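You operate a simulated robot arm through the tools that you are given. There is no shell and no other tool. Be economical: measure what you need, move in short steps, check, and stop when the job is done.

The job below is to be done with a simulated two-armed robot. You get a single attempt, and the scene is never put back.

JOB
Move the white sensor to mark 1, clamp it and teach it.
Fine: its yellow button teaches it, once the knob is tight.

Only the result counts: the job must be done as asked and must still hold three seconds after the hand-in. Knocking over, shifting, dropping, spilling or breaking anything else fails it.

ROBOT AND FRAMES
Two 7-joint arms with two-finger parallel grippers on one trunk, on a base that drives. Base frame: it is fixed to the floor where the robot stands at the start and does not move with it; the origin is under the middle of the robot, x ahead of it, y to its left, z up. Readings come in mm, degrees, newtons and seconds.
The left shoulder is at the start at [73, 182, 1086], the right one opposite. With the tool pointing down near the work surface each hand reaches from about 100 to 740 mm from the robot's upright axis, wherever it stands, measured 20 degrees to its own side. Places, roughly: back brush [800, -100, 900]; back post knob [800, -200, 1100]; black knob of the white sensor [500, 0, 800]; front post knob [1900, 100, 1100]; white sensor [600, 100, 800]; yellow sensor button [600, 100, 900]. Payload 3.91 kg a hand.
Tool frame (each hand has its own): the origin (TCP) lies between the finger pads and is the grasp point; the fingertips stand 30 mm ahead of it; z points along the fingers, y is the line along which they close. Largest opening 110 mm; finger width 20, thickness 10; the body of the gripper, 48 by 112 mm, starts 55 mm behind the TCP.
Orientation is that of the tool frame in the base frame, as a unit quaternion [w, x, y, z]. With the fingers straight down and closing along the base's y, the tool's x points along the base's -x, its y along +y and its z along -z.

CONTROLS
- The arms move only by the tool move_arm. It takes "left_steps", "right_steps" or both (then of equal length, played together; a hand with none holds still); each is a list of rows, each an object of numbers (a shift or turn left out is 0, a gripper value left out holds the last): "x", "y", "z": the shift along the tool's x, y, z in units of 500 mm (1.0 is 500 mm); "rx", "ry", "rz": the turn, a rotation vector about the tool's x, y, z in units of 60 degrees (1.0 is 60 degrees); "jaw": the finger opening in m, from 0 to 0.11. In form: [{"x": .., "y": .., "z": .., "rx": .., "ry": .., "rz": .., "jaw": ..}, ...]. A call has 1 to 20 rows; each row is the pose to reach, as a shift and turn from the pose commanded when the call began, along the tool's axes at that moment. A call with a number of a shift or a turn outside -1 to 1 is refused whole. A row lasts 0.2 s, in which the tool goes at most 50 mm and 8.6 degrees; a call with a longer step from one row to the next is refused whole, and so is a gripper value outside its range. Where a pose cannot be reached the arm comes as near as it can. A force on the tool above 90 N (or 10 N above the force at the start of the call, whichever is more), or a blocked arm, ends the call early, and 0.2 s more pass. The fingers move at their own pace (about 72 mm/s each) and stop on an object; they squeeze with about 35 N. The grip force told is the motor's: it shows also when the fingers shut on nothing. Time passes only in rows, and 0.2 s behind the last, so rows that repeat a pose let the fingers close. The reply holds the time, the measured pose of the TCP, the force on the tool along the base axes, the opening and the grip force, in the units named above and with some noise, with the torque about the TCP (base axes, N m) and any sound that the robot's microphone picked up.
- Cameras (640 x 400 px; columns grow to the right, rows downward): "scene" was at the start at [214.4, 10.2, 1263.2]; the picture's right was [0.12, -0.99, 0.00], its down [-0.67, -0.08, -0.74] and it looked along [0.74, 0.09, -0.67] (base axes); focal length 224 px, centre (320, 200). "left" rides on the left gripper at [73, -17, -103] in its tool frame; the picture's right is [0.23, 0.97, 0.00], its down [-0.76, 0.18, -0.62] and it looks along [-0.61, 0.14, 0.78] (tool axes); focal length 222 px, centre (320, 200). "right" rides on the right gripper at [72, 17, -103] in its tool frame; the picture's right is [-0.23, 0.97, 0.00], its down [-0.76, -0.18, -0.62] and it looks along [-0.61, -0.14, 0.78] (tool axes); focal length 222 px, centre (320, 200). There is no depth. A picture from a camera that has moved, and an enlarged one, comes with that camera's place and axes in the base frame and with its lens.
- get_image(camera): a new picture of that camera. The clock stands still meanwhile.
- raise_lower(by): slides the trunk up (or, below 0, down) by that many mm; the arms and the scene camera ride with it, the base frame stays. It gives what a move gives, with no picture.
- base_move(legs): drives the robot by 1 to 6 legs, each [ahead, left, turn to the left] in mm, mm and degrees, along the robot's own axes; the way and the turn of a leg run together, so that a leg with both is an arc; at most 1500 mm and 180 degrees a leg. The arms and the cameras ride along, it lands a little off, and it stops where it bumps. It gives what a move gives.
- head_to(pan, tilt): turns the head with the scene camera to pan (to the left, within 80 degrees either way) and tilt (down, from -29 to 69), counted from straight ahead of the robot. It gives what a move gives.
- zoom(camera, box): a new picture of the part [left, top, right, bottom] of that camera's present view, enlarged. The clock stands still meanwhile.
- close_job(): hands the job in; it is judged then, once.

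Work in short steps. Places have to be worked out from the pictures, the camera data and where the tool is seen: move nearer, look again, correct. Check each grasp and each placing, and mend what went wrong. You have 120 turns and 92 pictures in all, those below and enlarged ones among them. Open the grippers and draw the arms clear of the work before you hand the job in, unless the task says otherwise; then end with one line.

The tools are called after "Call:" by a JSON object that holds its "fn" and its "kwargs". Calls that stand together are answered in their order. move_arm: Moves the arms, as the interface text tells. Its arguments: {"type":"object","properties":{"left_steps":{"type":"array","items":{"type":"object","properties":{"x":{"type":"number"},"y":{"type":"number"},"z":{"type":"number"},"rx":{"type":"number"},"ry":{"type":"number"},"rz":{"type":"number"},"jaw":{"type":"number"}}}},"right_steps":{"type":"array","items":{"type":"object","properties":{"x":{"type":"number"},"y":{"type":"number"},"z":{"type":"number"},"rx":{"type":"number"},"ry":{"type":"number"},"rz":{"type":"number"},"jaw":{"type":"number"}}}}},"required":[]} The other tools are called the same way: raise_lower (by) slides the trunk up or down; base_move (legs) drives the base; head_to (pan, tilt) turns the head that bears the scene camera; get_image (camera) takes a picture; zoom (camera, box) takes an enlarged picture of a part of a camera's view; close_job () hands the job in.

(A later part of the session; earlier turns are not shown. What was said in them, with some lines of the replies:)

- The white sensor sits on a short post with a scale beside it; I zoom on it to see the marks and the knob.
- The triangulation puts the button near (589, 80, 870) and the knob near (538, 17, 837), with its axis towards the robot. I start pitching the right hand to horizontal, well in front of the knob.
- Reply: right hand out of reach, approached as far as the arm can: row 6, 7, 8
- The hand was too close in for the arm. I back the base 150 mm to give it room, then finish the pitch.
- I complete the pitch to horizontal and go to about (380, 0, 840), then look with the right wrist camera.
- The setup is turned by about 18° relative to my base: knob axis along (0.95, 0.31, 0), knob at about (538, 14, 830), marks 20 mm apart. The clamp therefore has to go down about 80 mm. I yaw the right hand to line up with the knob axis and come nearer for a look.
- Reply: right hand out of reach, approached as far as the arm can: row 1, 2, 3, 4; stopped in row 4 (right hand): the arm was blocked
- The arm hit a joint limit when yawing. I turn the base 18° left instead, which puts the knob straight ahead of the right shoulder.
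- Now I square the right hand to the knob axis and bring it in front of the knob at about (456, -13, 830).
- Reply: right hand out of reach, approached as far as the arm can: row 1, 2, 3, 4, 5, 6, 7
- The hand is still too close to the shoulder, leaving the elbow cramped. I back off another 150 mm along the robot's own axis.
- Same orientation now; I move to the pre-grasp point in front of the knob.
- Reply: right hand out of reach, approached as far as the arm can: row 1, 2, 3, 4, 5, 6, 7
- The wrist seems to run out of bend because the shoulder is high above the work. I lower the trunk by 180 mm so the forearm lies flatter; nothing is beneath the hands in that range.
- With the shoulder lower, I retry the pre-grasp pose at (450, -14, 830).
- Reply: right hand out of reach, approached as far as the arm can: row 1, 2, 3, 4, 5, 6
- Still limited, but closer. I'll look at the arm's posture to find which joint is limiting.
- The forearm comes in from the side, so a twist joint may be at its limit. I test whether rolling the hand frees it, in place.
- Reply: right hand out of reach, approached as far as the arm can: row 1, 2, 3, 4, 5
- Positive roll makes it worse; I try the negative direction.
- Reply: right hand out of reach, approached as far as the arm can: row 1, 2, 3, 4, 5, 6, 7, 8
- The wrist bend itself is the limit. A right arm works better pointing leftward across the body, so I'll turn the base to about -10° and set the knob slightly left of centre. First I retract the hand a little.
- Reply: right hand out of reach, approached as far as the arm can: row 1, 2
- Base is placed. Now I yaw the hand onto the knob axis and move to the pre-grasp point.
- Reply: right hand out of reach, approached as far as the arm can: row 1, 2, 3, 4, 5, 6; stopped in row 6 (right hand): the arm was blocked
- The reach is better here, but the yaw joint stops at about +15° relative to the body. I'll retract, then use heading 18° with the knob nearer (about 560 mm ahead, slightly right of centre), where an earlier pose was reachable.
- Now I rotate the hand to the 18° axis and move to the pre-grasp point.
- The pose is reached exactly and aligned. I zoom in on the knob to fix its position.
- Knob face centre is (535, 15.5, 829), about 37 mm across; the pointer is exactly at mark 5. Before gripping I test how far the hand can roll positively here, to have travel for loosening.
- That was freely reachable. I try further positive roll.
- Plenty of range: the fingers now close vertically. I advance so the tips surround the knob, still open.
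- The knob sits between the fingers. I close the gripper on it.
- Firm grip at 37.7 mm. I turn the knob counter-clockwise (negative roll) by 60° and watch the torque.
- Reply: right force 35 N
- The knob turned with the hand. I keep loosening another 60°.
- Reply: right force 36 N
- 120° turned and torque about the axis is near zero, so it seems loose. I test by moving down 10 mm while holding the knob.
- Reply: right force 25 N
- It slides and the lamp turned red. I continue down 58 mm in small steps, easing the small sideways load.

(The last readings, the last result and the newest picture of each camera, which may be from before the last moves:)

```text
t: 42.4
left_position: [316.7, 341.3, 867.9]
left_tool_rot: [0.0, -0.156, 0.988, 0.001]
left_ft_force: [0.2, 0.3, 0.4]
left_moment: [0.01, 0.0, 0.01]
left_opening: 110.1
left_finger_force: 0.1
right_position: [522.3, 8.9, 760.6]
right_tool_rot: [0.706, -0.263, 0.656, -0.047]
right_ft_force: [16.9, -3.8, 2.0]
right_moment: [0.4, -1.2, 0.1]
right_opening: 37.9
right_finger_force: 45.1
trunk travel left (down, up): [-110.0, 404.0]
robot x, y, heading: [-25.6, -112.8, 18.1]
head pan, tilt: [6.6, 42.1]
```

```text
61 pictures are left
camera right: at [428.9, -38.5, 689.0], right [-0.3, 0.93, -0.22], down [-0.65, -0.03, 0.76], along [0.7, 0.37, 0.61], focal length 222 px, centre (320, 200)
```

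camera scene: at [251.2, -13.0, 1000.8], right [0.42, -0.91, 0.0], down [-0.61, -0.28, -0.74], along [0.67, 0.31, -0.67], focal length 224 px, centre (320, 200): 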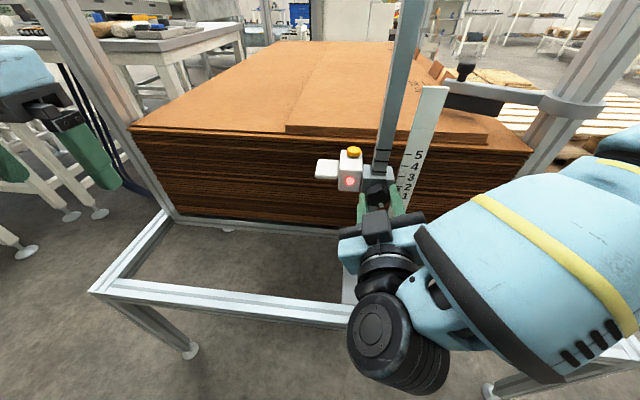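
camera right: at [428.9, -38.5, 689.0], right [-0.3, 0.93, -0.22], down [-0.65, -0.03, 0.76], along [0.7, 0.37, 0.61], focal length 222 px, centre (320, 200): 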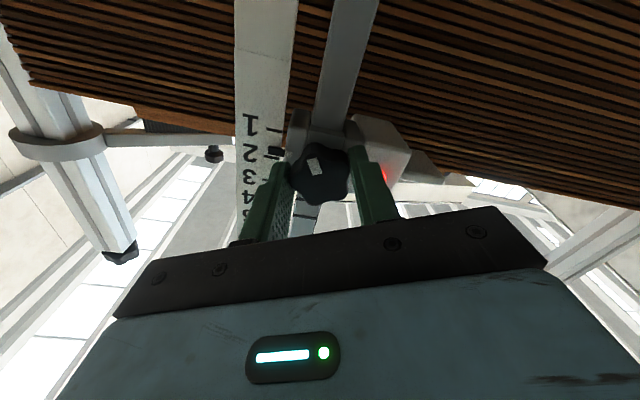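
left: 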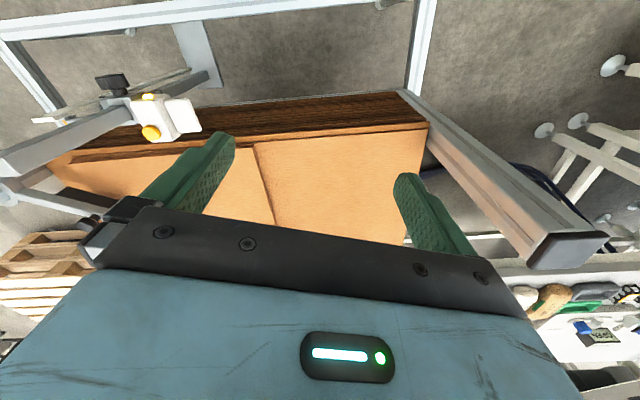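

Pointer is near mark 2. I zoom in on the pointer to read the remainder.

Call:
{"fn": "zoom", "kwargs": {"camera": "right", "box": [225, 100, 325, 190]}}

Call:
{"fn": "zoom", "kwargs": {"camera": "scene", "box": [340, 140, 440, 220]}}

```text
4.44 times, centred on (275, 145) of right
camera zoom: at [428.9, -38.5, 689.0], right [-0.3, 0.93, -0.22], down [-0.65, -0.03, 0.76], along [0.7, 0.37, 0.61], focal length 987 px, centre (520, 444)
```

zoom: 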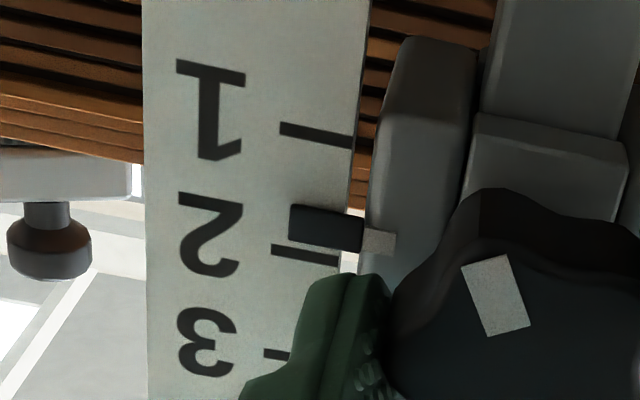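

```text
5.00 times, centred on (390, 180) of scene
camera zoom: at [251.2, -13.0, 1000.8], right [0.42, -0.91, 0.0], down [-0.61, -0.28, -0.74], along [0.67, 0.31, -0.67], focal length 1120 px, centre (-30, 300)
```

zoom: 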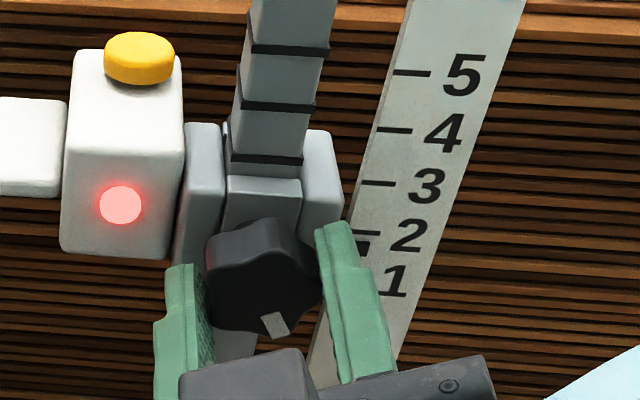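

The pointer is about 5 mm below mark 2, so about 15 mm remain. I lower by that.

Call:
{"fn": "move_arm", "kwargs": {"right_steps": [{"x": 0.014, "y": 0.0066}, {"x": 0.0274, "y": 0.0131}, {"x": 0.0274, "y": 0.0131}, {"x": 0.0274, "y": 0.0131}]}}

Call:
{"fn": "zoom", "kwargs": {"camera": "right", "box": [225, 100, 325, 190]}}

Call:
{"fn": "zoom", "kwargs": {"camera": "scene", "box": [340, 140, 440, 220]}}

```text
t: 43.4
left_position: [316.7, 342.0, 868.8]
left_tool_rot: [0.0, -0.156, 0.988, 0.001]
left_ft_force: [-0.3, 0.3, -0.2]
left_moment: [-0.03, 0.0, 0.02]
left_opening: 110.0
left_finger_force: 0.0
right_position: [521.5, 7.6, 746.7]
right_tool_rot: [0.706, -0.264, 0.656, -0.047]
right_ft_force: [23.7, -1.6, 11.0]
right_moment: [-0.16, 0.6, -0.56]
right_opening: 37.7
right_finger_force: 44.7
trunk travel left (down, up): [-110.0, 404.0]
robot x, y, heading: [-30.2, -113.9, 17.8]
head pan, tilt: [6.6, 42.1]
```

```text
4.44 times, centred on (275, 145) of right
camera zoom: at [428.6, -38.3, 674.8], right [-0.3, 0.93, -0.22], down [-0.65, -0.03, 0.76], along [0.7, 0.37, 0.61], focal length 987 px, centre (520, 444)
```

zoom: 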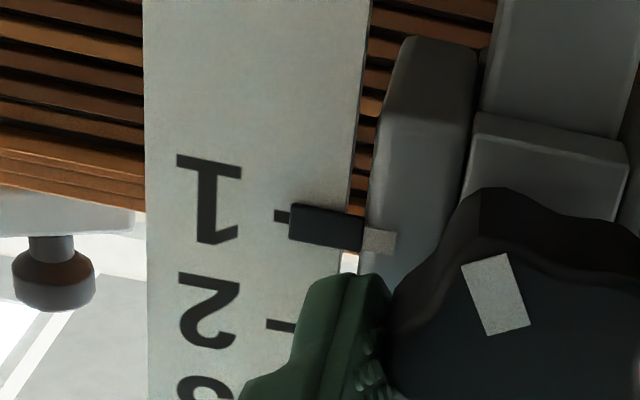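

```text
5.00 times, centred on (390, 180) of scene
camera zoom: at [251.4, -13.0, 1000.8], right [0.42, -0.91, 0.0], down [-0.61, -0.28, -0.74], along [0.67, 0.31, -0.67], focal length 1120 px, centre (-30, 300)
```

zoom: 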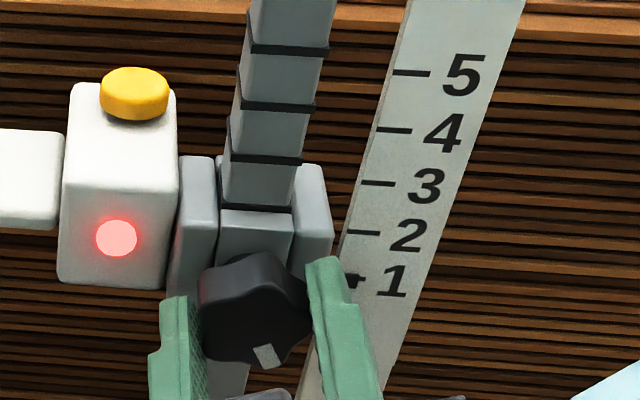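

The pointer lines up with mark 1 (same tiny view offset as at mark 5). I now tighten by turning clockwise, the first 60°, and recheck the height.

Call:
{"fn": "move_arm", "kwargs": {"right_steps": [{"rz": 0.125}, {"rz": 0.25}, {"rz": 0.375}, {"x": -0.0006, "rz": 0.5}, {"x": -0.0006, "rz": 0.625}, {"x": -0.0012, "y": -0.0005, "rz": 0.75}, {"x": -0.0012, "y": -0.0005, "rz": 0.875}, {"x": -0.0012, "y": -0.0005, "rz": 1.0}]}}

Call:
{"fn": "zoom", "kwargs": {"camera": "scene", "box": [340, 140, 440, 220]}}

Call:
{"fn": "get_image", "kwargs": {"camera": "right"}}

```text
t: 45.2
left_position: [315.3, 341.8, 868.3]
left_tool_rot: [0.0, -0.156, 0.988, -0.001]
left_ft_force: [-0.1, -0.4, -1.1]
left_moment: [0.03, 0.02, 0.0]
left_opening: 110.2
left_finger_force: 0.0
right_position: [522.0, 10.5, 745.9]
right_tool_rot: [0.634, 0.099, 0.7, 0.313]
right_ft_force: [15.0, 11.4, 13.0]
right_moment: [0.32, -1.04, -0.55]
right_opening: 37.8
right_finger_force: 44.8
trunk travel left (down, up): [-110.0, 404.0]
robot x, y, heading: [-27.7, -113.7, 17.9]
head pan, tilt: [6.6, 42.1]
```

```text
5.00 times, centred on (390, 180) of scene
camera zoom: at [250.3, -11.9, 1001.0], right [0.42, -0.91, 0.0], down [-0.61, -0.28, -0.74], along [0.67, 0.31, -0.67], focal length 1120 px, centre (-30, 300)
```

zoom: 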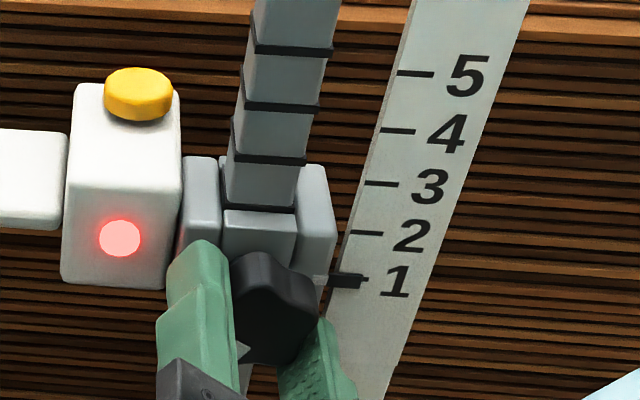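

```text
55 pictures are left
camera right: at [405.9, 30.2, 697.1], right [-0.21, 0.64, 0.74], down [-0.41, -0.74, 0.53], along [0.89, -0.19, 0.42], focal length 222 px, centre (320, 200)
```

right: 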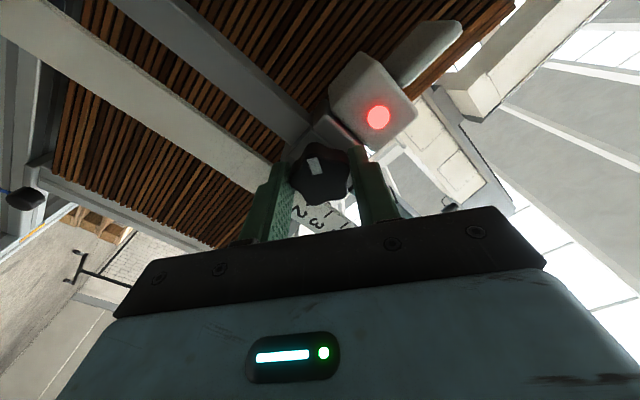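

I zoom tighter on the pointer against mark 1.

Call:
{"fn": "zoom", "kwargs": {"camera": "scene", "box": [395, 180, 431, 205]}}

```text
16.00 times, centred on (413, 192) of scene
camera zoom: at [250.3, -11.9, 1001.0], right [0.42, -0.91, 0.0], down [-0.61, -0.28, -0.74], along [0.67, 0.31, -0.67], focal length 3584 px, centre (-1168, 320)
```

zoom: 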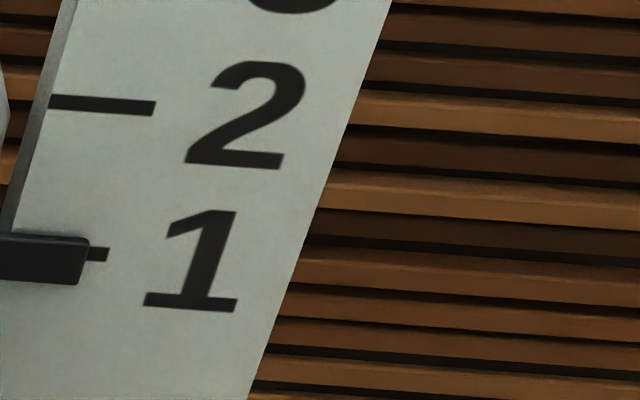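

Seen from above it appears a touch low, from below it appeared a touch high: parallax, so it is on the mark. I continue tightening.

Call:
{"fn": "move_arm", "kwargs": {"right_steps": [{"rz": 0.125}, {"rz": 0.25}, {"rz": 0.375}, {"rz": 0.5}, {"rz": 0.625}, {"rz": 0.75}, {"rz": 0.875}, {"rz": 1.0}]}}

Call:
{"fn": "zoom", "kwargs": {"camera": "scene", "box": [340, 140, 440, 220]}}

```text
t: 47.0
left_position: [315.3, 342.3, 868.5]
left_tool_rot: [0.001, -0.156, 0.988, -0.001]
left_ft_force: [-0.1, 0.0, 0.0]
left_moment: [0.0, 0.05, 0.01]
left_opening: 109.6
left_finger_force: 0.1
right_position: [521.5, 11.9, 747.1]
right_tool_rot: [0.394, 0.436, 0.555, 0.589]
right_ft_force: [6.4, 19.9, 19.2]
right_moment: [-0.15, -0.46, -0.23]
right_opening: 37.8
right_finger_force: 44.6
trunk travel left (down, up): [-110.0, 404.0]
robot x, y, heading: [-30.2, -116.4, 18.3]
head pan, tilt: [6.6, 42.1]
```

```text
5.00 times, centred on (390, 180) of scene
camera zoom: at [249.4, -11.4, 1001.2], right [0.42, -0.91, 0.0], down [-0.61, -0.28, -0.74], along [0.68, 0.31, -0.67], focal length 1120 px, centre (-30, 300)
```

zoom: 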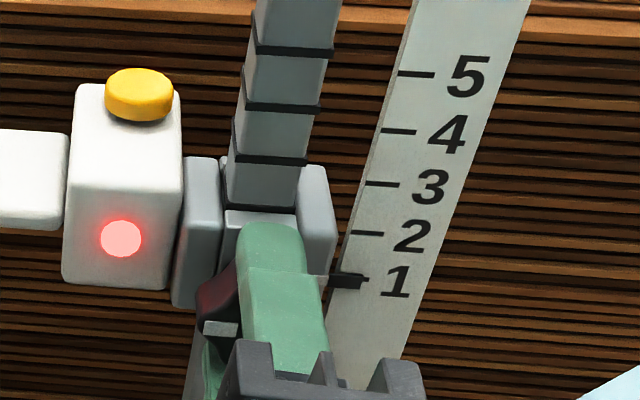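

Back at the original angle with some resisting torque (~0.3 Nm). I turn further to make it tight, watching the torque.

Call:
{"fn": "move_arm", "kwargs": {"right_steps": [{"rz": 0.08}, {"rz": 0.16}, {"rz": 0.24}, {"rz": 0.32}, {"rz": 0.4}, {"rz": 0.4}]}}

Call:
{"fn": "get_image", "kwargs": {"camera": "right"}}

```text
t: 48.4
left_position: [315.0, 340.4, 868.7]
left_tool_rot: [0.001, -0.157, 0.988, 0.0]
left_ft_force: [1.1, 0.0, -0.1]
left_moment: [0.01, -0.02, -0.01]
left_opening: 110.1
left_finger_force: 0.0
right_position: [521.3, 9.5, 747.3]
right_tool_rot: [0.262, 0.543, 0.453, 0.656]
right_ft_force: [-3.4, -2.8, 4.0]
right_moment: [-0.77, -0.41, -0.16]
right_opening: 37.7
right_finger_force: 45.1
trunk travel left (down, up): [-110.0, 404.0]
robot x, y, heading: [-30.4, -115.9, 17.9]
head pan, tilt: [6.6, 42.1]
```

```text
52 pictures are left
camera right: at [406.0, 30.3, 797.6], right [0.21, -0.63, 0.75], down [-0.41, -0.75, -0.51], along [0.89, -0.2, -0.41], focal length 222 px, centre (320, 200)
```

right: 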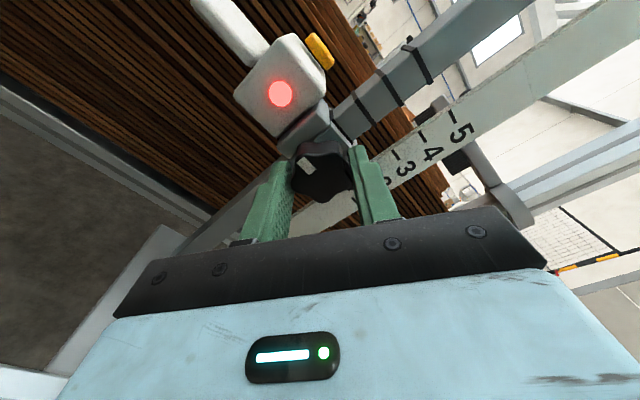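

Torque rose to ~0.86 Nm and the knob is beginning to slip in the fingers, so it is tight. One more small turn confirms.

Call:
{"fn": "move_arm", "kwargs": {"right_steps": [{"rz": 0.08}, {"rz": 0.16}, {"rz": 0.24}, {"rz": 0.24}]}}

Call:
{"fn": "get_image", "kwargs": {"camera": "right"}}

```text
t: 49.4
left_position: [316.2, 340.9, 869.5]
left_tool_rot: [0.001, -0.157, 0.988, 0.0]
left_ft_force: [-0.2, -0.5, -0.7]
left_moment: [-0.01, -0.01, -0.01]
left_opening: 110.1
left_finger_force: 0.0
right_position: [522.1, 10.0, 748.0]
right_tool_rot: [0.179, 0.595, 0.381, 0.684]
right_ft_force: [-3.2, -4.5, 6.2]
right_moment: [-0.66, -0.04, -0.43]
right_opening: 37.6
right_finger_force: 45.0
trunk travel left (down, up): [-110.0, 404.0]
robot x, y, heading: [-29.7, -113.1, 17.9]
head pan, tilt: [6.6, 42.1]
```

```text
51 pictures are left
camera right: at [410.4, 17.2, 810.8], right [0.26, -0.79, 0.56], down [-0.46, -0.61, -0.65], along [0.85, -0.09, -0.52], focal length 222 px, centre (320, 200)
```

right: 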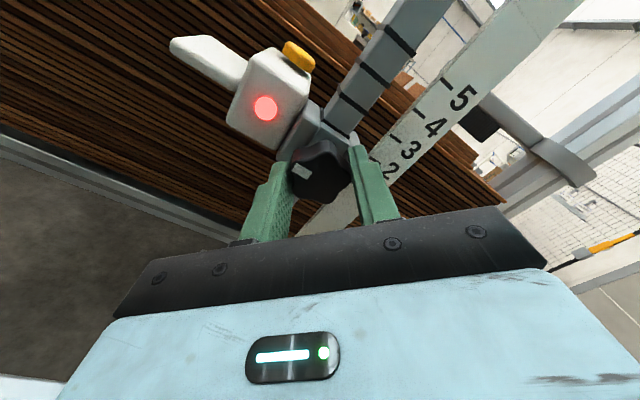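

The fingers now slip on the knob: it is tight. I release and back straight out along the axis.

Call:
{"fn": "move_arm", "kwargs": {"right_steps": [{"jaw": 0.062}, {"jaw": 0.062}, {"jaw": 0.062}, {"z": -0.05}, {"z": -0.12}, {"z": -0.2}, {"z": -0.26}]}}

Call:
{"fn": "get_image", "kwargs": {"camera": "right"}}

Call:
{"fn": "zoom", "kwargs": {"camera": "scene", "box": [330, 130, 440, 218]}}

```text
t: 51.0
left_position: [315.4, 340.2, 868.4]
left_tool_rot: [0.0, -0.156, 0.988, 0.0]
left_ft_force: [-0.3, 0.7, -0.4]
left_moment: [0.03, -0.01, 0.01]
left_opening: 109.8
left_finger_force: 0.1
right_position: [445.4, -15.6, 735.0]
right_tool_rot: [0.18, 0.599, 0.376, 0.684]
right_ft_force: [-0.7, -0.6, 0.4]
right_moment: [-0.03, 0.03, -0.01]
right_opening: 61.9
right_finger_force: 0.0
right hand out of reach, approached as far as the arm can: row 6, 7
trunk travel left (down, up): [-110.0, 404.0]
robot x, y, heading: [-28.2, -116.2, 18.2]
head pan, tilt: [6.6, 42.1]
```

```text
50 pictures are left
camera right: at [333.4, -6.5, 798.0], right [0.25, -0.79, 0.55], down [-0.47, -0.6, -0.65], along [0.85, -0.1, -0.52], focal length 222 px, centre (320, 200)
```

right: 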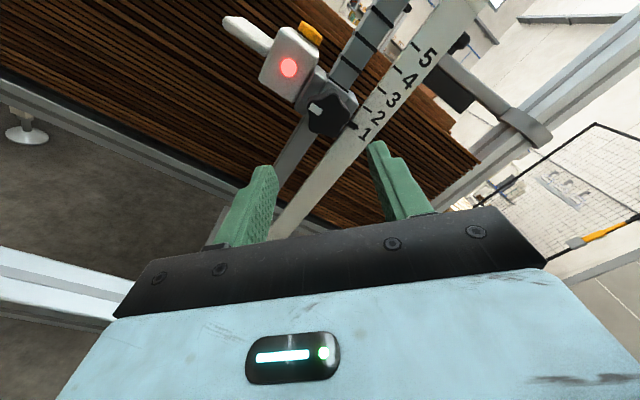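

```text
4.55 times, centred on (385, 174) of scene
camera zoom: at [250.1, -12.9, 1001.1], right [0.42, -0.91, 0.0], down [-0.61, -0.28, -0.74], along [0.67, 0.31, -0.67], focal length 1018 px, centre (24, 318)
```

zoom: 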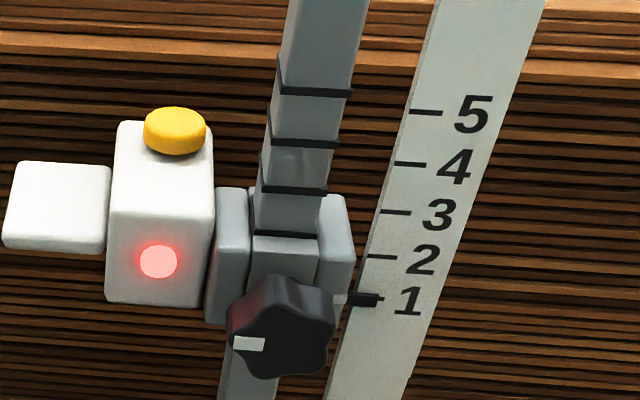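

The clamp stays on mark 1, and the knob's white mark is back at its tight angle. Next comes the button, with the left hand leaning 45° to keep clear of the post. I raise the trunk first so that pose is comfortable.

Call:
{"fn": "raise_lower", "kwargs": {"by": 200}}

Call:
{"fn": "get_image", "kwargs": {"camera": "scene"}}

```text
t: 53.2
left_position: [315.8, 342.0, 1067.9]
left_tool_rot: [0.0, -0.156, 0.988, 0.0]
left_ft_force: [0.2, 0.5, -0.2]
left_moment: [0.01, 0.0, -0.02]
left_opening: 110.2
left_finger_force: 0.2
right_position: [442.6, -9.7, 928.4]
right_tool_rot: [0.179, 0.595, 0.383, 0.683]
right_ft_force: [-0.3, -0.2, -0.4]
right_moment: [-0.01, 0.02, -0.03]
right_opening: 62.3
right_finger_force: 0.0
trunk travel left (down, up): [-310.0, 204.0]
robot x, y, heading: [-30.5, -111.0, 17.9]
head pan, tilt: [6.6, 42.1]
```

```text
48 pictures are left
camera scene: at [182.5, -34.6, 1222.8], right [0.42, -0.91, 0.0], down [-0.61, -0.28, -0.74], along [0.67, 0.31, -0.67], focal length 224 px, centre (320, 200)
```

scene: 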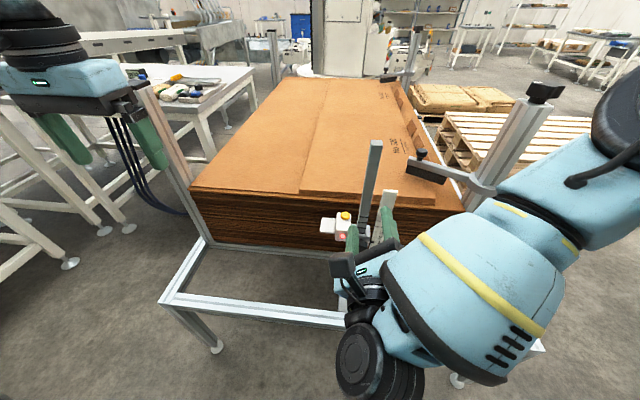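

I shift the right hand aside to the right and bring the left hand, closed and leaning, to a waypoint left of and above the button.

Call:
{"fn": "move_arm", "kwargs": {"right_steps": [{"x": -0.026, "y": 0.024, "z": -0.012}, {"x": -0.052, "y": 0.048, "z": -0.023}, {"x": -0.079, "y": 0.071, "z": -0.035}, {"x": -0.105, "y": 0.095, "z": -0.046}, {"x": -0.131, "y": 0.119, "z": -0.058}, {"x": -0.158, "y": 0.142, "z": -0.07}, {"x": -0.184, "y": 0.166, "z": -0.081}, {"x": -0.21, "y": 0.19, "z": -0.093}, {"x": -0.21, "y": 0.19, "z": -0.093}], "left_steps": [{"x": -0.043, "y": -0.064, "z": 0.034, "rx": 0.094, "jaw": 0.0}, {"x": -0.086, "y": -0.129, "z": 0.069, "rx": 0.188}, {"x": -0.13, "y": -0.193, "z": 0.103, "rx": 0.281}, {"x": -0.173, "y": -0.258, "z": 0.138, "rx": 0.375}, {"x": -0.216, "y": -0.322, "z": 0.172, "rx": 0.469}, {"x": -0.26, "y": -0.387, "z": 0.207, "rx": 0.562}, {"x": -0.303, "y": -0.451, "z": 0.241, "rx": 0.656}, {"x": -0.346, "y": -0.516, "z": 0.276, "rx": 0.75}, {"x": -0.346, "y": -0.516, "z": 0.276, "rx": 0.75}]}}

Call:
{"fn": "get_image", "kwargs": {"camera": "scene"}}

Call:
{"fn": "get_image", "kwargs": {"camera": "left"}}

```text
t: 55.2
left_position: [532.2, 159.0, 924.0]
left_tool_rot: [0.06, -0.146, 0.912, -0.379]
left_ft_force: [0.6, -0.3, -0.1]
left_moment: [-0.01, -0.05, 0.0]
left_opening: 0.1
left_finger_force: 34.6
left hand out of reach, approached as far as the arm can: row 8, 9
right_position: [450.8, -91.5, 932.0]
right_tool_rot: [0.179, 0.596, 0.383, 0.683]
right_ft_force: [0.2, 0.6, -0.1]
right_moment: [-0.01, -0.04, 0.01]
right_opening: 62.1
right_finger_force: 0.1
right hand out of reach, approached as far as the arm can: row 5, 6, 7, 8, 9
trunk travel left (down, up): [-310.0, 204.0]
robot x, y, heading: [-25.0, -113.4, 18.1]
head pan, tilt: [6.6, 42.1]
```

```text
47 pictures are left
camera scene: at [182.9, -34.3, 1222.7], right [0.42, -0.91, 0.0], down [-0.61, -0.28, -0.74], along [0.67, 0.31, -0.67], focal length 224 px, centre (320, 200)
```

scene: 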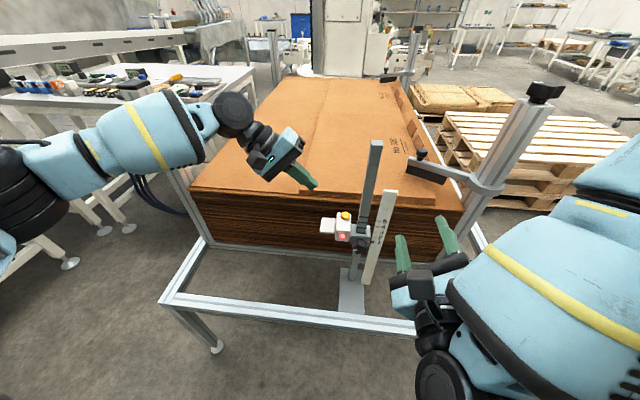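

```text
46 pictures are left
camera left: at [444.5, 193.1, 1008.4], right [-0.43, 0.58, -0.69], down [0.55, 0.78, 0.31], along [0.72, -0.24, -0.65], focal length 222 px, centre (320, 200)
```

left: 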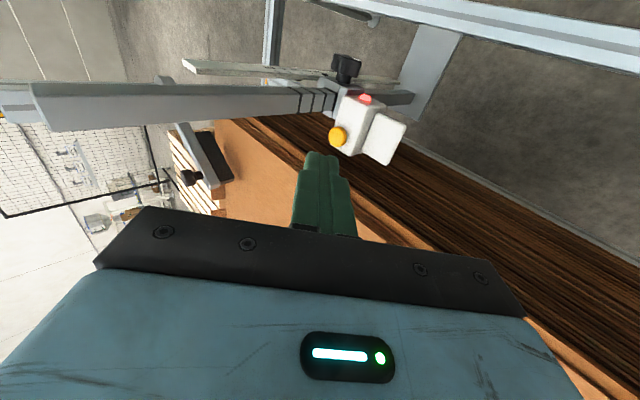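

Triangulating with both cameras puts the button at about (591, 78, 788), top near 793. I advance to a hover about 30 mm above it.

Call:
{"fn": "move_arm", "kwargs": {"left_steps": [{"x": -0.015, "y": -0.003, "z": 0.055}, {"x": -0.03, "y": -0.006, "z": 0.11}, {"x": -0.045, "y": -0.008, "z": 0.165}, {"x": -0.061, "y": -0.011, "z": 0.218}, {"x": -0.061, "y": -0.011, "z": 0.218}]}}

Call:
{"fn": "get_image", "kwargs": {"camera": "left"}}

Call:
{"fn": "zoom", "kwargs": {"camera": "scene", "box": [280, 160, 400, 260]}}

```text
t: 56.4
left_position: [525.1, 146.2, 884.3]
left_tool_rot: [0.061, -0.145, 0.912, -0.378]
left_ft_force: [0.0, 0.6, -0.3]
left_moment: [-0.02, 0.02, 0.03]
left_opening: 0.3
left_finger_force: 35.2
left hand out of reach, approached as far as the arm can: row 1, 2, 3, 4, 5
right_position: [450.2, -92.1, 932.6]
right_tool_rot: [0.179, 0.596, 0.381, 0.683]
right_ft_force: [-1.3, 0.3, 0.3]
right_moment: [-0.01, -0.02, -0.02]
right_opening: 61.7
right_finger_force: 0.1
trunk travel left (down, up): [-310.0, 204.0]
robot x, y, heading: [-26.9, -117.5, 18.0]
head pan, tilt: [6.6, 42.1]
```

```text
45 pictures are left
camera left: at [438.4, 179.3, 969.5], right [-0.43, 0.58, -0.69], down [0.55, 0.77, 0.32], along [0.72, -0.24, -0.65], focal length 222 px, centre (320, 200)
```

left: 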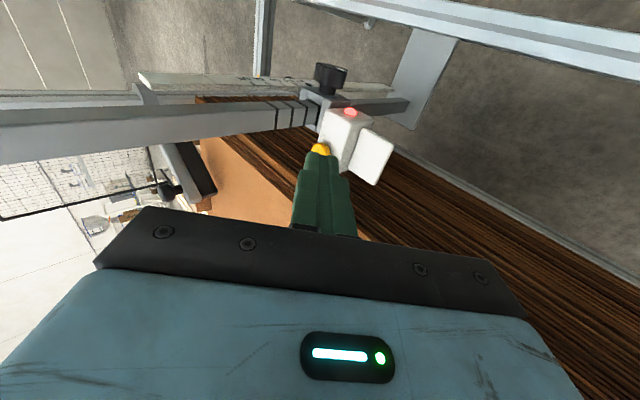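

```text
4.00 times, centred on (340, 210) of scene
camera zoom: at [182.4, -34.7, 1222.8], right [0.42, -0.91, 0.0], down [-0.61, -0.28, -0.74], along [0.67, 0.31, -0.67], focal length 896 px, centre (240, 160)
```

zoom: 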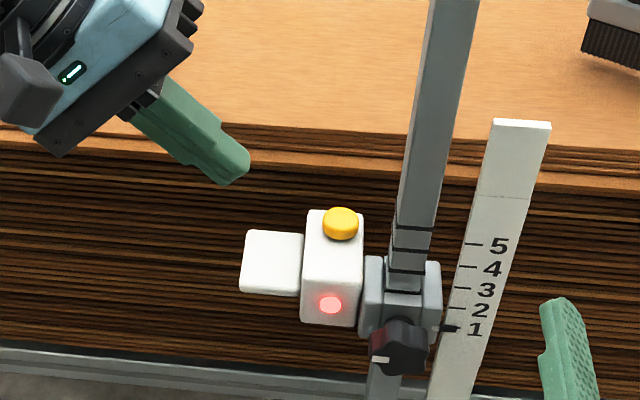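

The left arm is at its reach limit, so I shift the base 38 mm ahead and 69 mm right, with the fingertips still well above the button.

Call:
{"fn": "base_move", "kwargs": {"legs": [[38, -69, 0]]}}

Call:
{"fn": "get_image", "kwargs": {"camera": "left"}}

Call:
{"fn": "get_image", "kwargs": {"camera": "scene"}}

```text
t: 57.7
left_position: [585.3, 90.3, 884.4]
left_tool_rot: [0.06, -0.145, 0.912, -0.379]
left_ft_force: [-0.6, 0.2, -0.6]
left_moment: [0.0, 0.03, -0.02]
left_opening: 0.0
left_finger_force: 34.8
right_position: [508.2, -148.1, 934.2]
right_tool_rot: [0.178, 0.597, 0.382, 0.683]
right_ft_force: [-0.7, 0.4, -0.3]
right_moment: [-0.02, 0.0, 0.0]
right_opening: 61.9
right_finger_force: 0.0
trunk travel left (down, up): [-310.0, 204.0]
robot x, y, heading: [28.3, -169.9, 17.9]
head pan, tilt: [6.6, 42.1]
```

```text
43 pictures are left
camera left: at [496.5, 124.6, 969.5], right [-0.43, 0.58, -0.69], down [0.55, 0.77, 0.32], along [0.72, -0.24, -0.65], focal length 222 px, centre (320, 200)
```

left: 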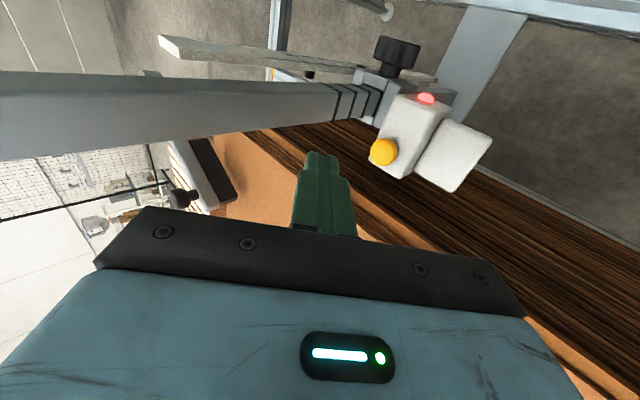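

```text
42 pictures are left
camera scene: at [240.7, -89.9, 1222.8], right [0.42, -0.91, 0.0], down [-0.61, -0.28, -0.74], along [0.67, 0.31, -0.67], focal length 224 px, centre (320, 200)
```

scene: 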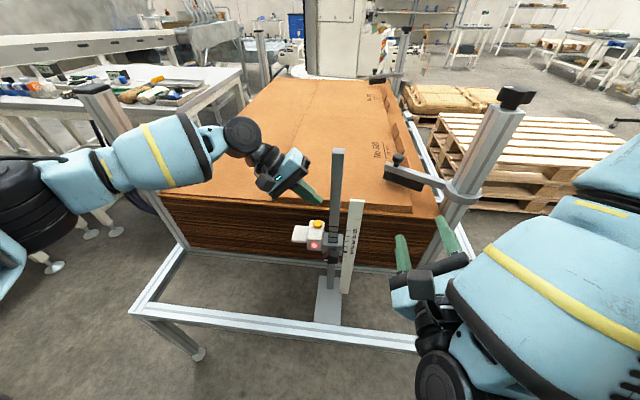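

Button lies right beneath the fingertip (589, 77). I descend straight down 50 mm to hover about 12 mm above it.

Call:
{"fn": "move_arm", "kwargs": {"left_steps": [{"y": 0.0355, "z": 0.0353}, {"y": 0.0709, "z": 0.0706}, {"y": 0.0709, "z": 0.0706}]}}

Call:
{"fn": "get_image", "kwargs": {"camera": "left"}}

Call:
{"fn": "zoom", "kwargs": {"camera": "scene", "box": [270, 180, 370, 260]}}

```text
t: 58.5
left_position: [582.5, 93.6, 846.0]
left_tool_rot: [0.061, -0.145, 0.913, -0.377]
left_ft_force: [0.2, -0.9, 0.3]
left_moment: [-0.01, 0.0, -0.02]
left_opening: 0.1
left_finger_force: 34.8
left hand out of reach, approached as far as the arm can: row 1, 2, 3
right_position: [507.6, -146.8, 933.7]
right_tool_rot: [0.179, 0.596, 0.383, 0.683]
right_ft_force: [0.2, 0.6, -0.3]
right_moment: [0.01, 0.0, 0.0]
right_opening: 61.8
right_finger_force: 0.1
trunk travel left (down, up): [-310.0, 204.0]
robot x, y, heading: [27.3, -168.1, 18.4]
head pan, tilt: [6.6, 42.1]
```

```text
41 pictures are left
camera left: at [493.9, 126.6, 930.6], right [-0.43, 0.58, -0.69], down [0.55, 0.78, 0.32], along [0.72, -0.24, -0.65], focal length 222 px, centre (320, 200)
```

left: 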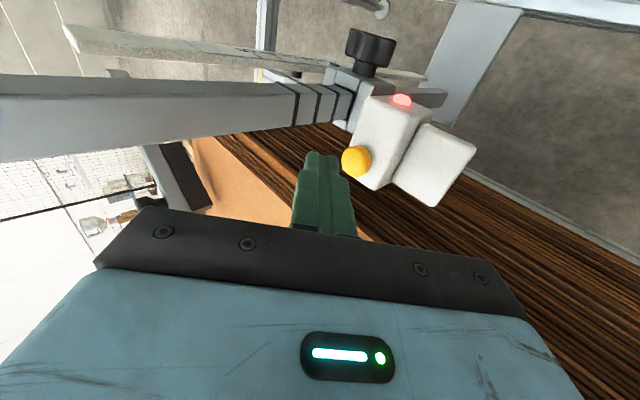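

```text
5.00 times, centred on (320, 220) of scene
camera zoom: at [240.3, -89.5, 1222.8], right [0.42, -0.91, 0.0], down [-0.61, -0.28, -0.74], along [0.67, 0.31, -0.67], focal length 1120 px, centre (320, 100)
```

zoom: 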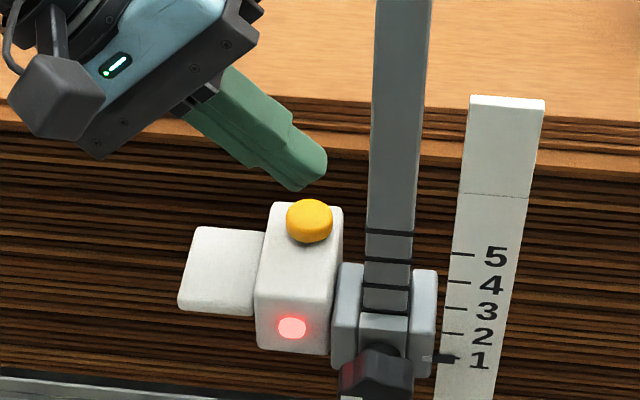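

The arm bottoms out near z 846. I raise the hand 29 mm and lower the trunk 40 mm, which leaves downward travel for the press.

Call:
{"fn": "move_arm", "kwargs": {"left_steps": [{"x": -0.001, "y": -0.023, "z": -0.018}, {"x": -0.002, "y": -0.046, "z": -0.036}, {"x": -0.002, "y": -0.046, "z": -0.036}]}}

Call:
{"fn": "raise_lower", "kwargs": {"by": -40}}

Call:
{"fn": "get_image", "kwargs": {"camera": "left"}}

Call:
{"fn": "zoom", "kwargs": {"camera": "scene", "box": [270, 160, 370, 240]}}

```text
t: 59.3
left_position: [583.8, 91.7, 876.5]
left_tool_rot: [0.06, -0.145, 0.912, -0.378]
left_ft_force: [0.5, 0.7, -0.4]
left_moment: [-0.01, 0.0, -0.02]
left_opening: 0.0
left_finger_force: 34.6
right_position: [509.5, -147.4, 933.8]
right_tool_rot: [0.178, 0.596, 0.383, 0.683]
right_ft_force: [-0.5, 0.0, 1.1]
right_moment: [0.0, 0.01, 0.01]
right_opening: 62.1
right_finger_force: 0.0
trunk travel left (down, up): [-310.0, 204.0]
robot x, y, heading: [29.1, -167.8, 18.0]
head pan, tilt: [6.6, 42.1]
```

```text
t: 60.1
left_position: [582.9, 91.5, 836.9]
left_tool_rot: [0.061, -0.145, 0.912, -0.378]
left_ft_force: [-0.4, -1.2, 0.4]
left_moment: [0.02, 0.0, -0.01]
left_opening: 0.0
left_finger_force: 35.0
right_position: [510.2, -146.3, 886.2]
right_tool_rot: [0.176, 0.604, 0.389, 0.673]
right_ft_force: [0.0, 0.0, 0.5]
right_moment: [0.01, -0.01, 0.01]
right_opening: 61.9
right_finger_force: 0.1
trunk travel left (down, up): [-270.0, 244.0]
robot x, y, heading: [29.2, -171.0, 17.4]
head pan, tilt: [6.6, 42.1]
```

```text
39 pictures are left
camera left: at [494.8, 125.3, 921.1], right [-0.43, 0.58, -0.69], down [0.55, 0.77, 0.32], along [0.72, -0.24, -0.65], focal length 222 px, centre (320, 200)
```

left: 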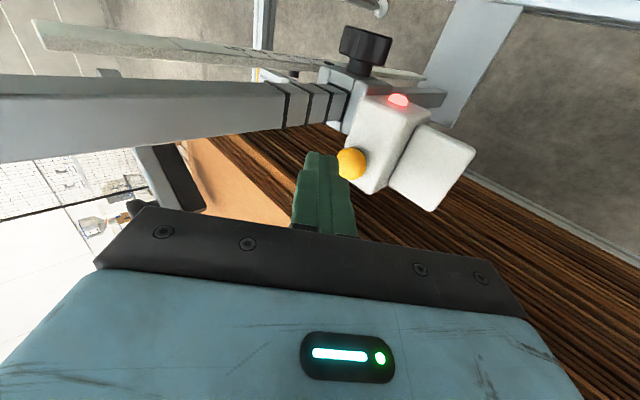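

```text
5.00 times, centred on (320, 200) of scene
camera zoom: at [250.2, -86.3, 1182.9], right [0.42, -0.91, 0.0], down [-0.61, -0.28, -0.74], along [0.67, 0.31, -0.67], focal length 1120 px, centre (320, 200)
```

zoom: 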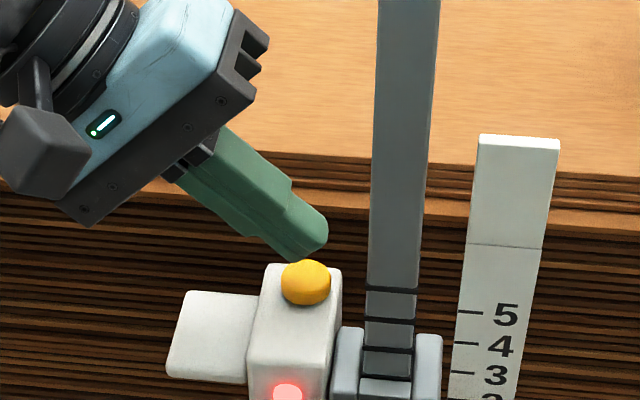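

The fingertip is over the button at (587, 78). I lower 14 mm in fine rows and check the force.

Call:
{"fn": "move_arm", "kwargs": {"left_steps": [{"y": 0.007, "z": 0.007}, {"y": 0.014, "z": 0.014}, {"y": 0.017, "z": 0.017}, {"y": 0.02, "z": 0.02}]}}

Call:
{"fn": "zoom", "kwargs": {"camera": "scene", "box": [270, 160, 370, 240]}}

```text
t: 61.1
left_position: [583.5, 89.5, 822.6]
left_tool_rot: [0.06, -0.145, 0.912, -0.378]
left_ft_force: [0.3, 1.4, 0.6]
left_moment: [-0.01, 0.02, 0.03]
left_opening: 0.1
left_finger_force: 35.6
right_position: [512.0, -145.4, 885.8]
right_tool_rot: [0.177, 0.605, 0.387, 0.673]
right_ft_force: [0.1, 0.2, 0.1]
right_moment: [0.03, 0.0, 0.02]
right_opening: 61.8
right_finger_force: 0.1
trunk travel left (down, up): [-270.0, 244.0]
robot x, y, heading: [26.7, -168.3, 18.1]
head pan, tilt: [6.6, 42.1]
```

```text
5.00 times, centred on (320, 200) of scene
camera zoom: at [250.5, -86.2, 1182.8], right [0.42, -0.91, 0.0], down [-0.61, -0.28, -0.74], along [0.67, 0.31, -0.67], focal length 1120 px, centre (320, 200)
```

zoom: 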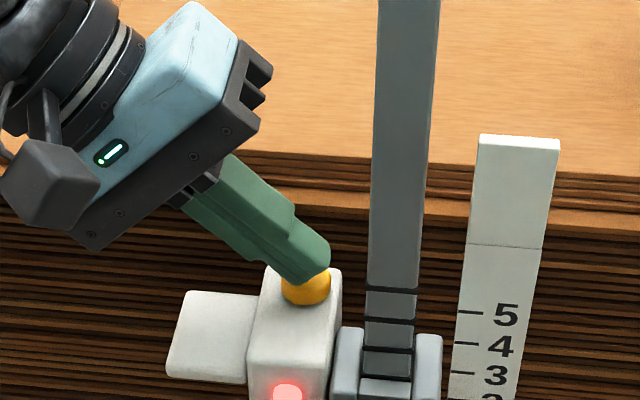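

The tip is just about touching, with no force yet. I press in 1.5 mm rows, 6 mm in all.

Call:
{"fn": "move_arm", "kwargs": {"left_steps": [{"y": 0.0021, "z": 0.0021}, {"y": 0.0042, "z": 0.0042}, {"y": 0.0063, "z": 0.0063}, {"y": 0.0085, "z": 0.0085}]}}

Call:
{"fn": "zoom", "kwargs": {"camera": "scene", "box": [270, 160, 390, 260]}}

```text
t: 62.1
left_position: [583.2, 89.9, 815.6]
left_tool_rot: [0.061, -0.144, 0.913, -0.377]
left_ft_force: [-0.4, 0.7, 1.8]
left_moment: [-0.03, 0.01, 0.0]
left_opening: 0.2
left_finger_force: 34.6
right_position: [511.4, -144.1, 885.4]
right_tool_rot: [0.176, 0.604, 0.388, 0.673]
right_ft_force: [-0.4, -0.6, -0.9]
right_moment: [0.02, 0.0, 0.0]
right_opening: 62.0
right_finger_force: 0.0
trunk travel left (down, up): [-270.0, 244.0]
robot x, y, heading: [28.6, -172.2, 17.8]
head pan, tilt: [6.6, 42.1]
heard: click
```

```text
4.00 times, centred on (330, 210) of scene
camera zoom: at [250.5, -86.2, 1182.8], right [0.42, -0.91, 0.0], down [-0.61, -0.28, -0.74], along [0.67, 0.31, -0.67], focal length 896 px, centre (280, 160)
```

zoom: 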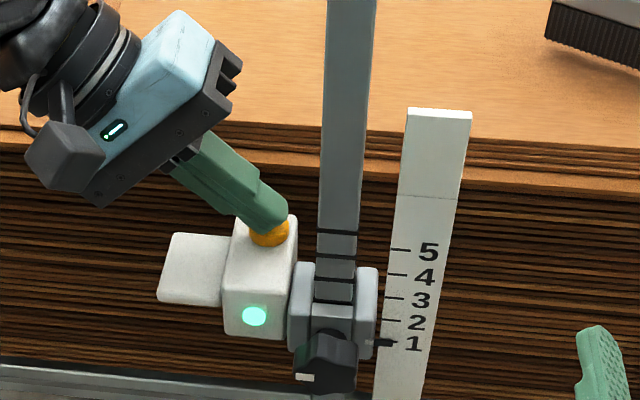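

A click sounded and the lamp turned green: taught, with the pointer at 1. I lift the left hand straight up and then draw it back to the left.

Call:
{"fn": "move_arm", "kwargs": {"left_steps": [{"y": -0.02, "z": -0.02}, {"y": -0.06, "z": -0.06}, {"y": -0.1, "z": -0.1}, {"y": -0.1, "z": -0.18}, {"y": -0.1, "z": -0.26}, {"y": -0.1, "z": -0.34}]}}

Call:
{"fn": "get_image", "kwargs": {"camera": "scene"}}

Call:
{"fn": "zoom", "kwargs": {"camera": "scene", "box": [290, 180, 390, 260]}}

```text
t: 63.5
left_position: [556.0, 175.7, 973.2]
left_tool_rot: [0.061, -0.145, 0.912, -0.378]
left_ft_force: [0.4, -0.5, -0.3]
left_moment: [-0.01, 0.02, 0.02]
left_opening: 0.0
left_finger_force: 34.6
right_position: [511.8, -145.6, 885.4]
right_tool_rot: [0.176, 0.604, 0.388, 0.674]
right_ft_force: [-0.4, 0.3, 0.2]
right_moment: [0.0, 0.0, -0.01]
right_opening: 61.9
right_finger_force: 0.1
trunk travel left (down, up): [-270.0, 244.0]
robot x, y, heading: [29.9, -169.2, 17.9]
head pan, tilt: [6.6, 42.1]
```

```text
35 pictures are left
camera scene: at [250.0, -86.1, 1182.9], right [0.42, -0.91, 0.0], down [-0.61, -0.28, -0.74], along [0.67, 0.31, -0.67], focal length 224 px, centre (320, 200)
```

scene: 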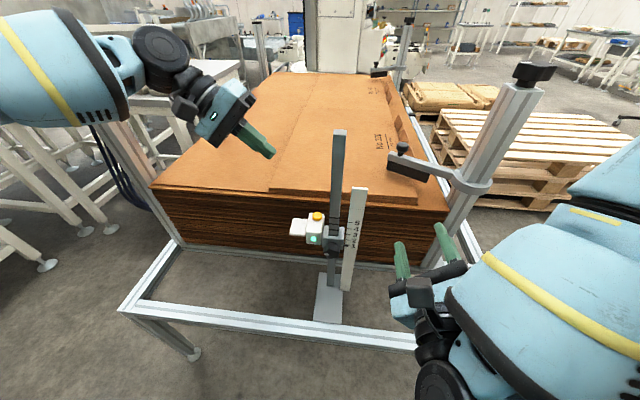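

```text
5.00 times, centred on (340, 220) of scene
camera zoom: at [250.0, -86.1, 1182.9], right [0.42, -0.91, 0.0], down [-0.61, -0.28, -0.74], along [0.67, 0.31, -0.67], focal length 1120 px, centre (220, 100)
```

zoom: 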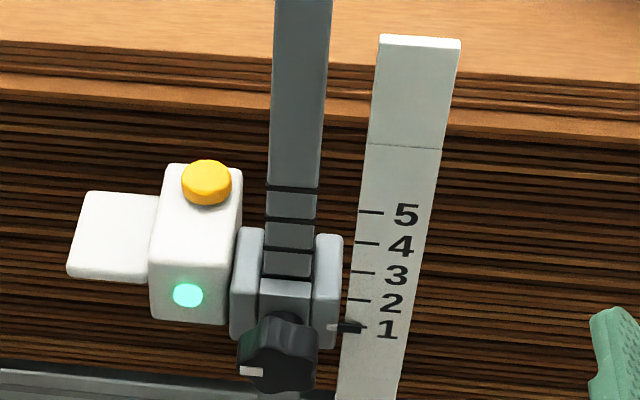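

Everything holds: lamp green, pointer on 1, knob tight. I open the left gripper and back the base 200 mm to clear the work.

Call:
{"fn": "move_arm", "kwargs": {"left_steps": [{"z": -0.06, "jaw": 0.08}, {"z": -0.1, "jaw": 0.08}, {"z": -0.1, "jaw": 0.08}]}}

Call:
{"fn": "base_move", "kwargs": {"legs": [[-200, 0, 0]]}}

Call:
{"fn": "get_image", "kwargs": {"camera": "scene"}}

```text
t: 64.3
left_position: [543.4, 208.8, 1007.2]
left_tool_rot: [0.06, -0.145, 0.912, -0.378]
left_ft_force: [0.6, 1.1, 0.3]
left_moment: [0.03, -0.03, 0.02]
left_opening: 80.1
left_finger_force: 0.1
right_position: [510.5, -145.6, 885.0]
right_tool_rot: [0.177, 0.604, 0.388, 0.673]
right_ft_force: [-0.3, -0.9, 0.1]
right_moment: [-0.03, -0.01, 0.02]
right_opening: 62.3
right_finger_force: 0.1
trunk travel left (down, up): [-270.0, 244.0]
robot x, y, heading: [28.5, -167.9, 18.2]
head pan, tilt: [6.6, 42.1]
```

```text
t: 65.9
left_position: [352.6, 144.8, 1006.0]
left_tool_rot: [0.06, -0.143, 0.913, -0.377]
left_ft_force: [0.3, -0.1, 0.4]
left_moment: [0.0, 0.01, 0.01]
left_opening: 80.1
left_finger_force: 0.1
right_position: [317.8, -210.8, 885.0]
right_tool_rot: [0.178, 0.605, 0.386, 0.673]
right_ft_force: [-0.4, 0.3, 0.2]
right_moment: [0.0, -0.04, 0.01]
right_opening: 61.9
right_finger_force: 0.1
trunk travel left (down, up): [-270.0, 244.0]
robot x, y, heading: [-167.4, -230.5, 18.0]
head pan, tilt: [6.6, 42.1]
```

```text
33 pictures are left
camera scene: at [57.5, -149.7, 1182.9], right [0.41, -0.91, 0.0], down [-0.61, -0.28, -0.74], along [0.68, 0.31, -0.67], focal length 224 px, centre (320, 200)
```

scene: 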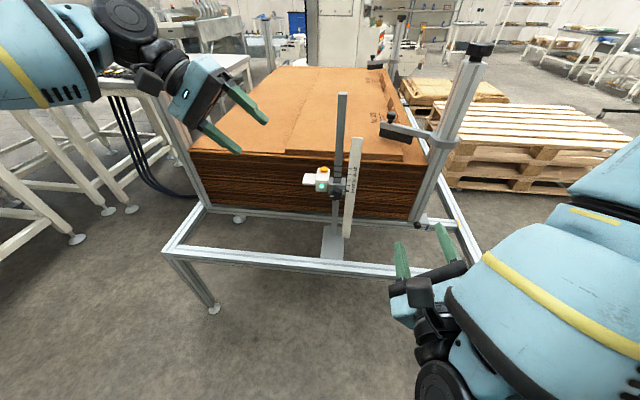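

The arms are clear, both grippers are open, and the lamp is still green. I hand in the job.

Call:
{"fn": "close_job", "kwargs": {}}

```text
The job is handed in.
```

The white sensor is at mark 1 with its knob tight, and it is taught: the yellow button clicked and the lamp turned green and was still green just before hand-in.
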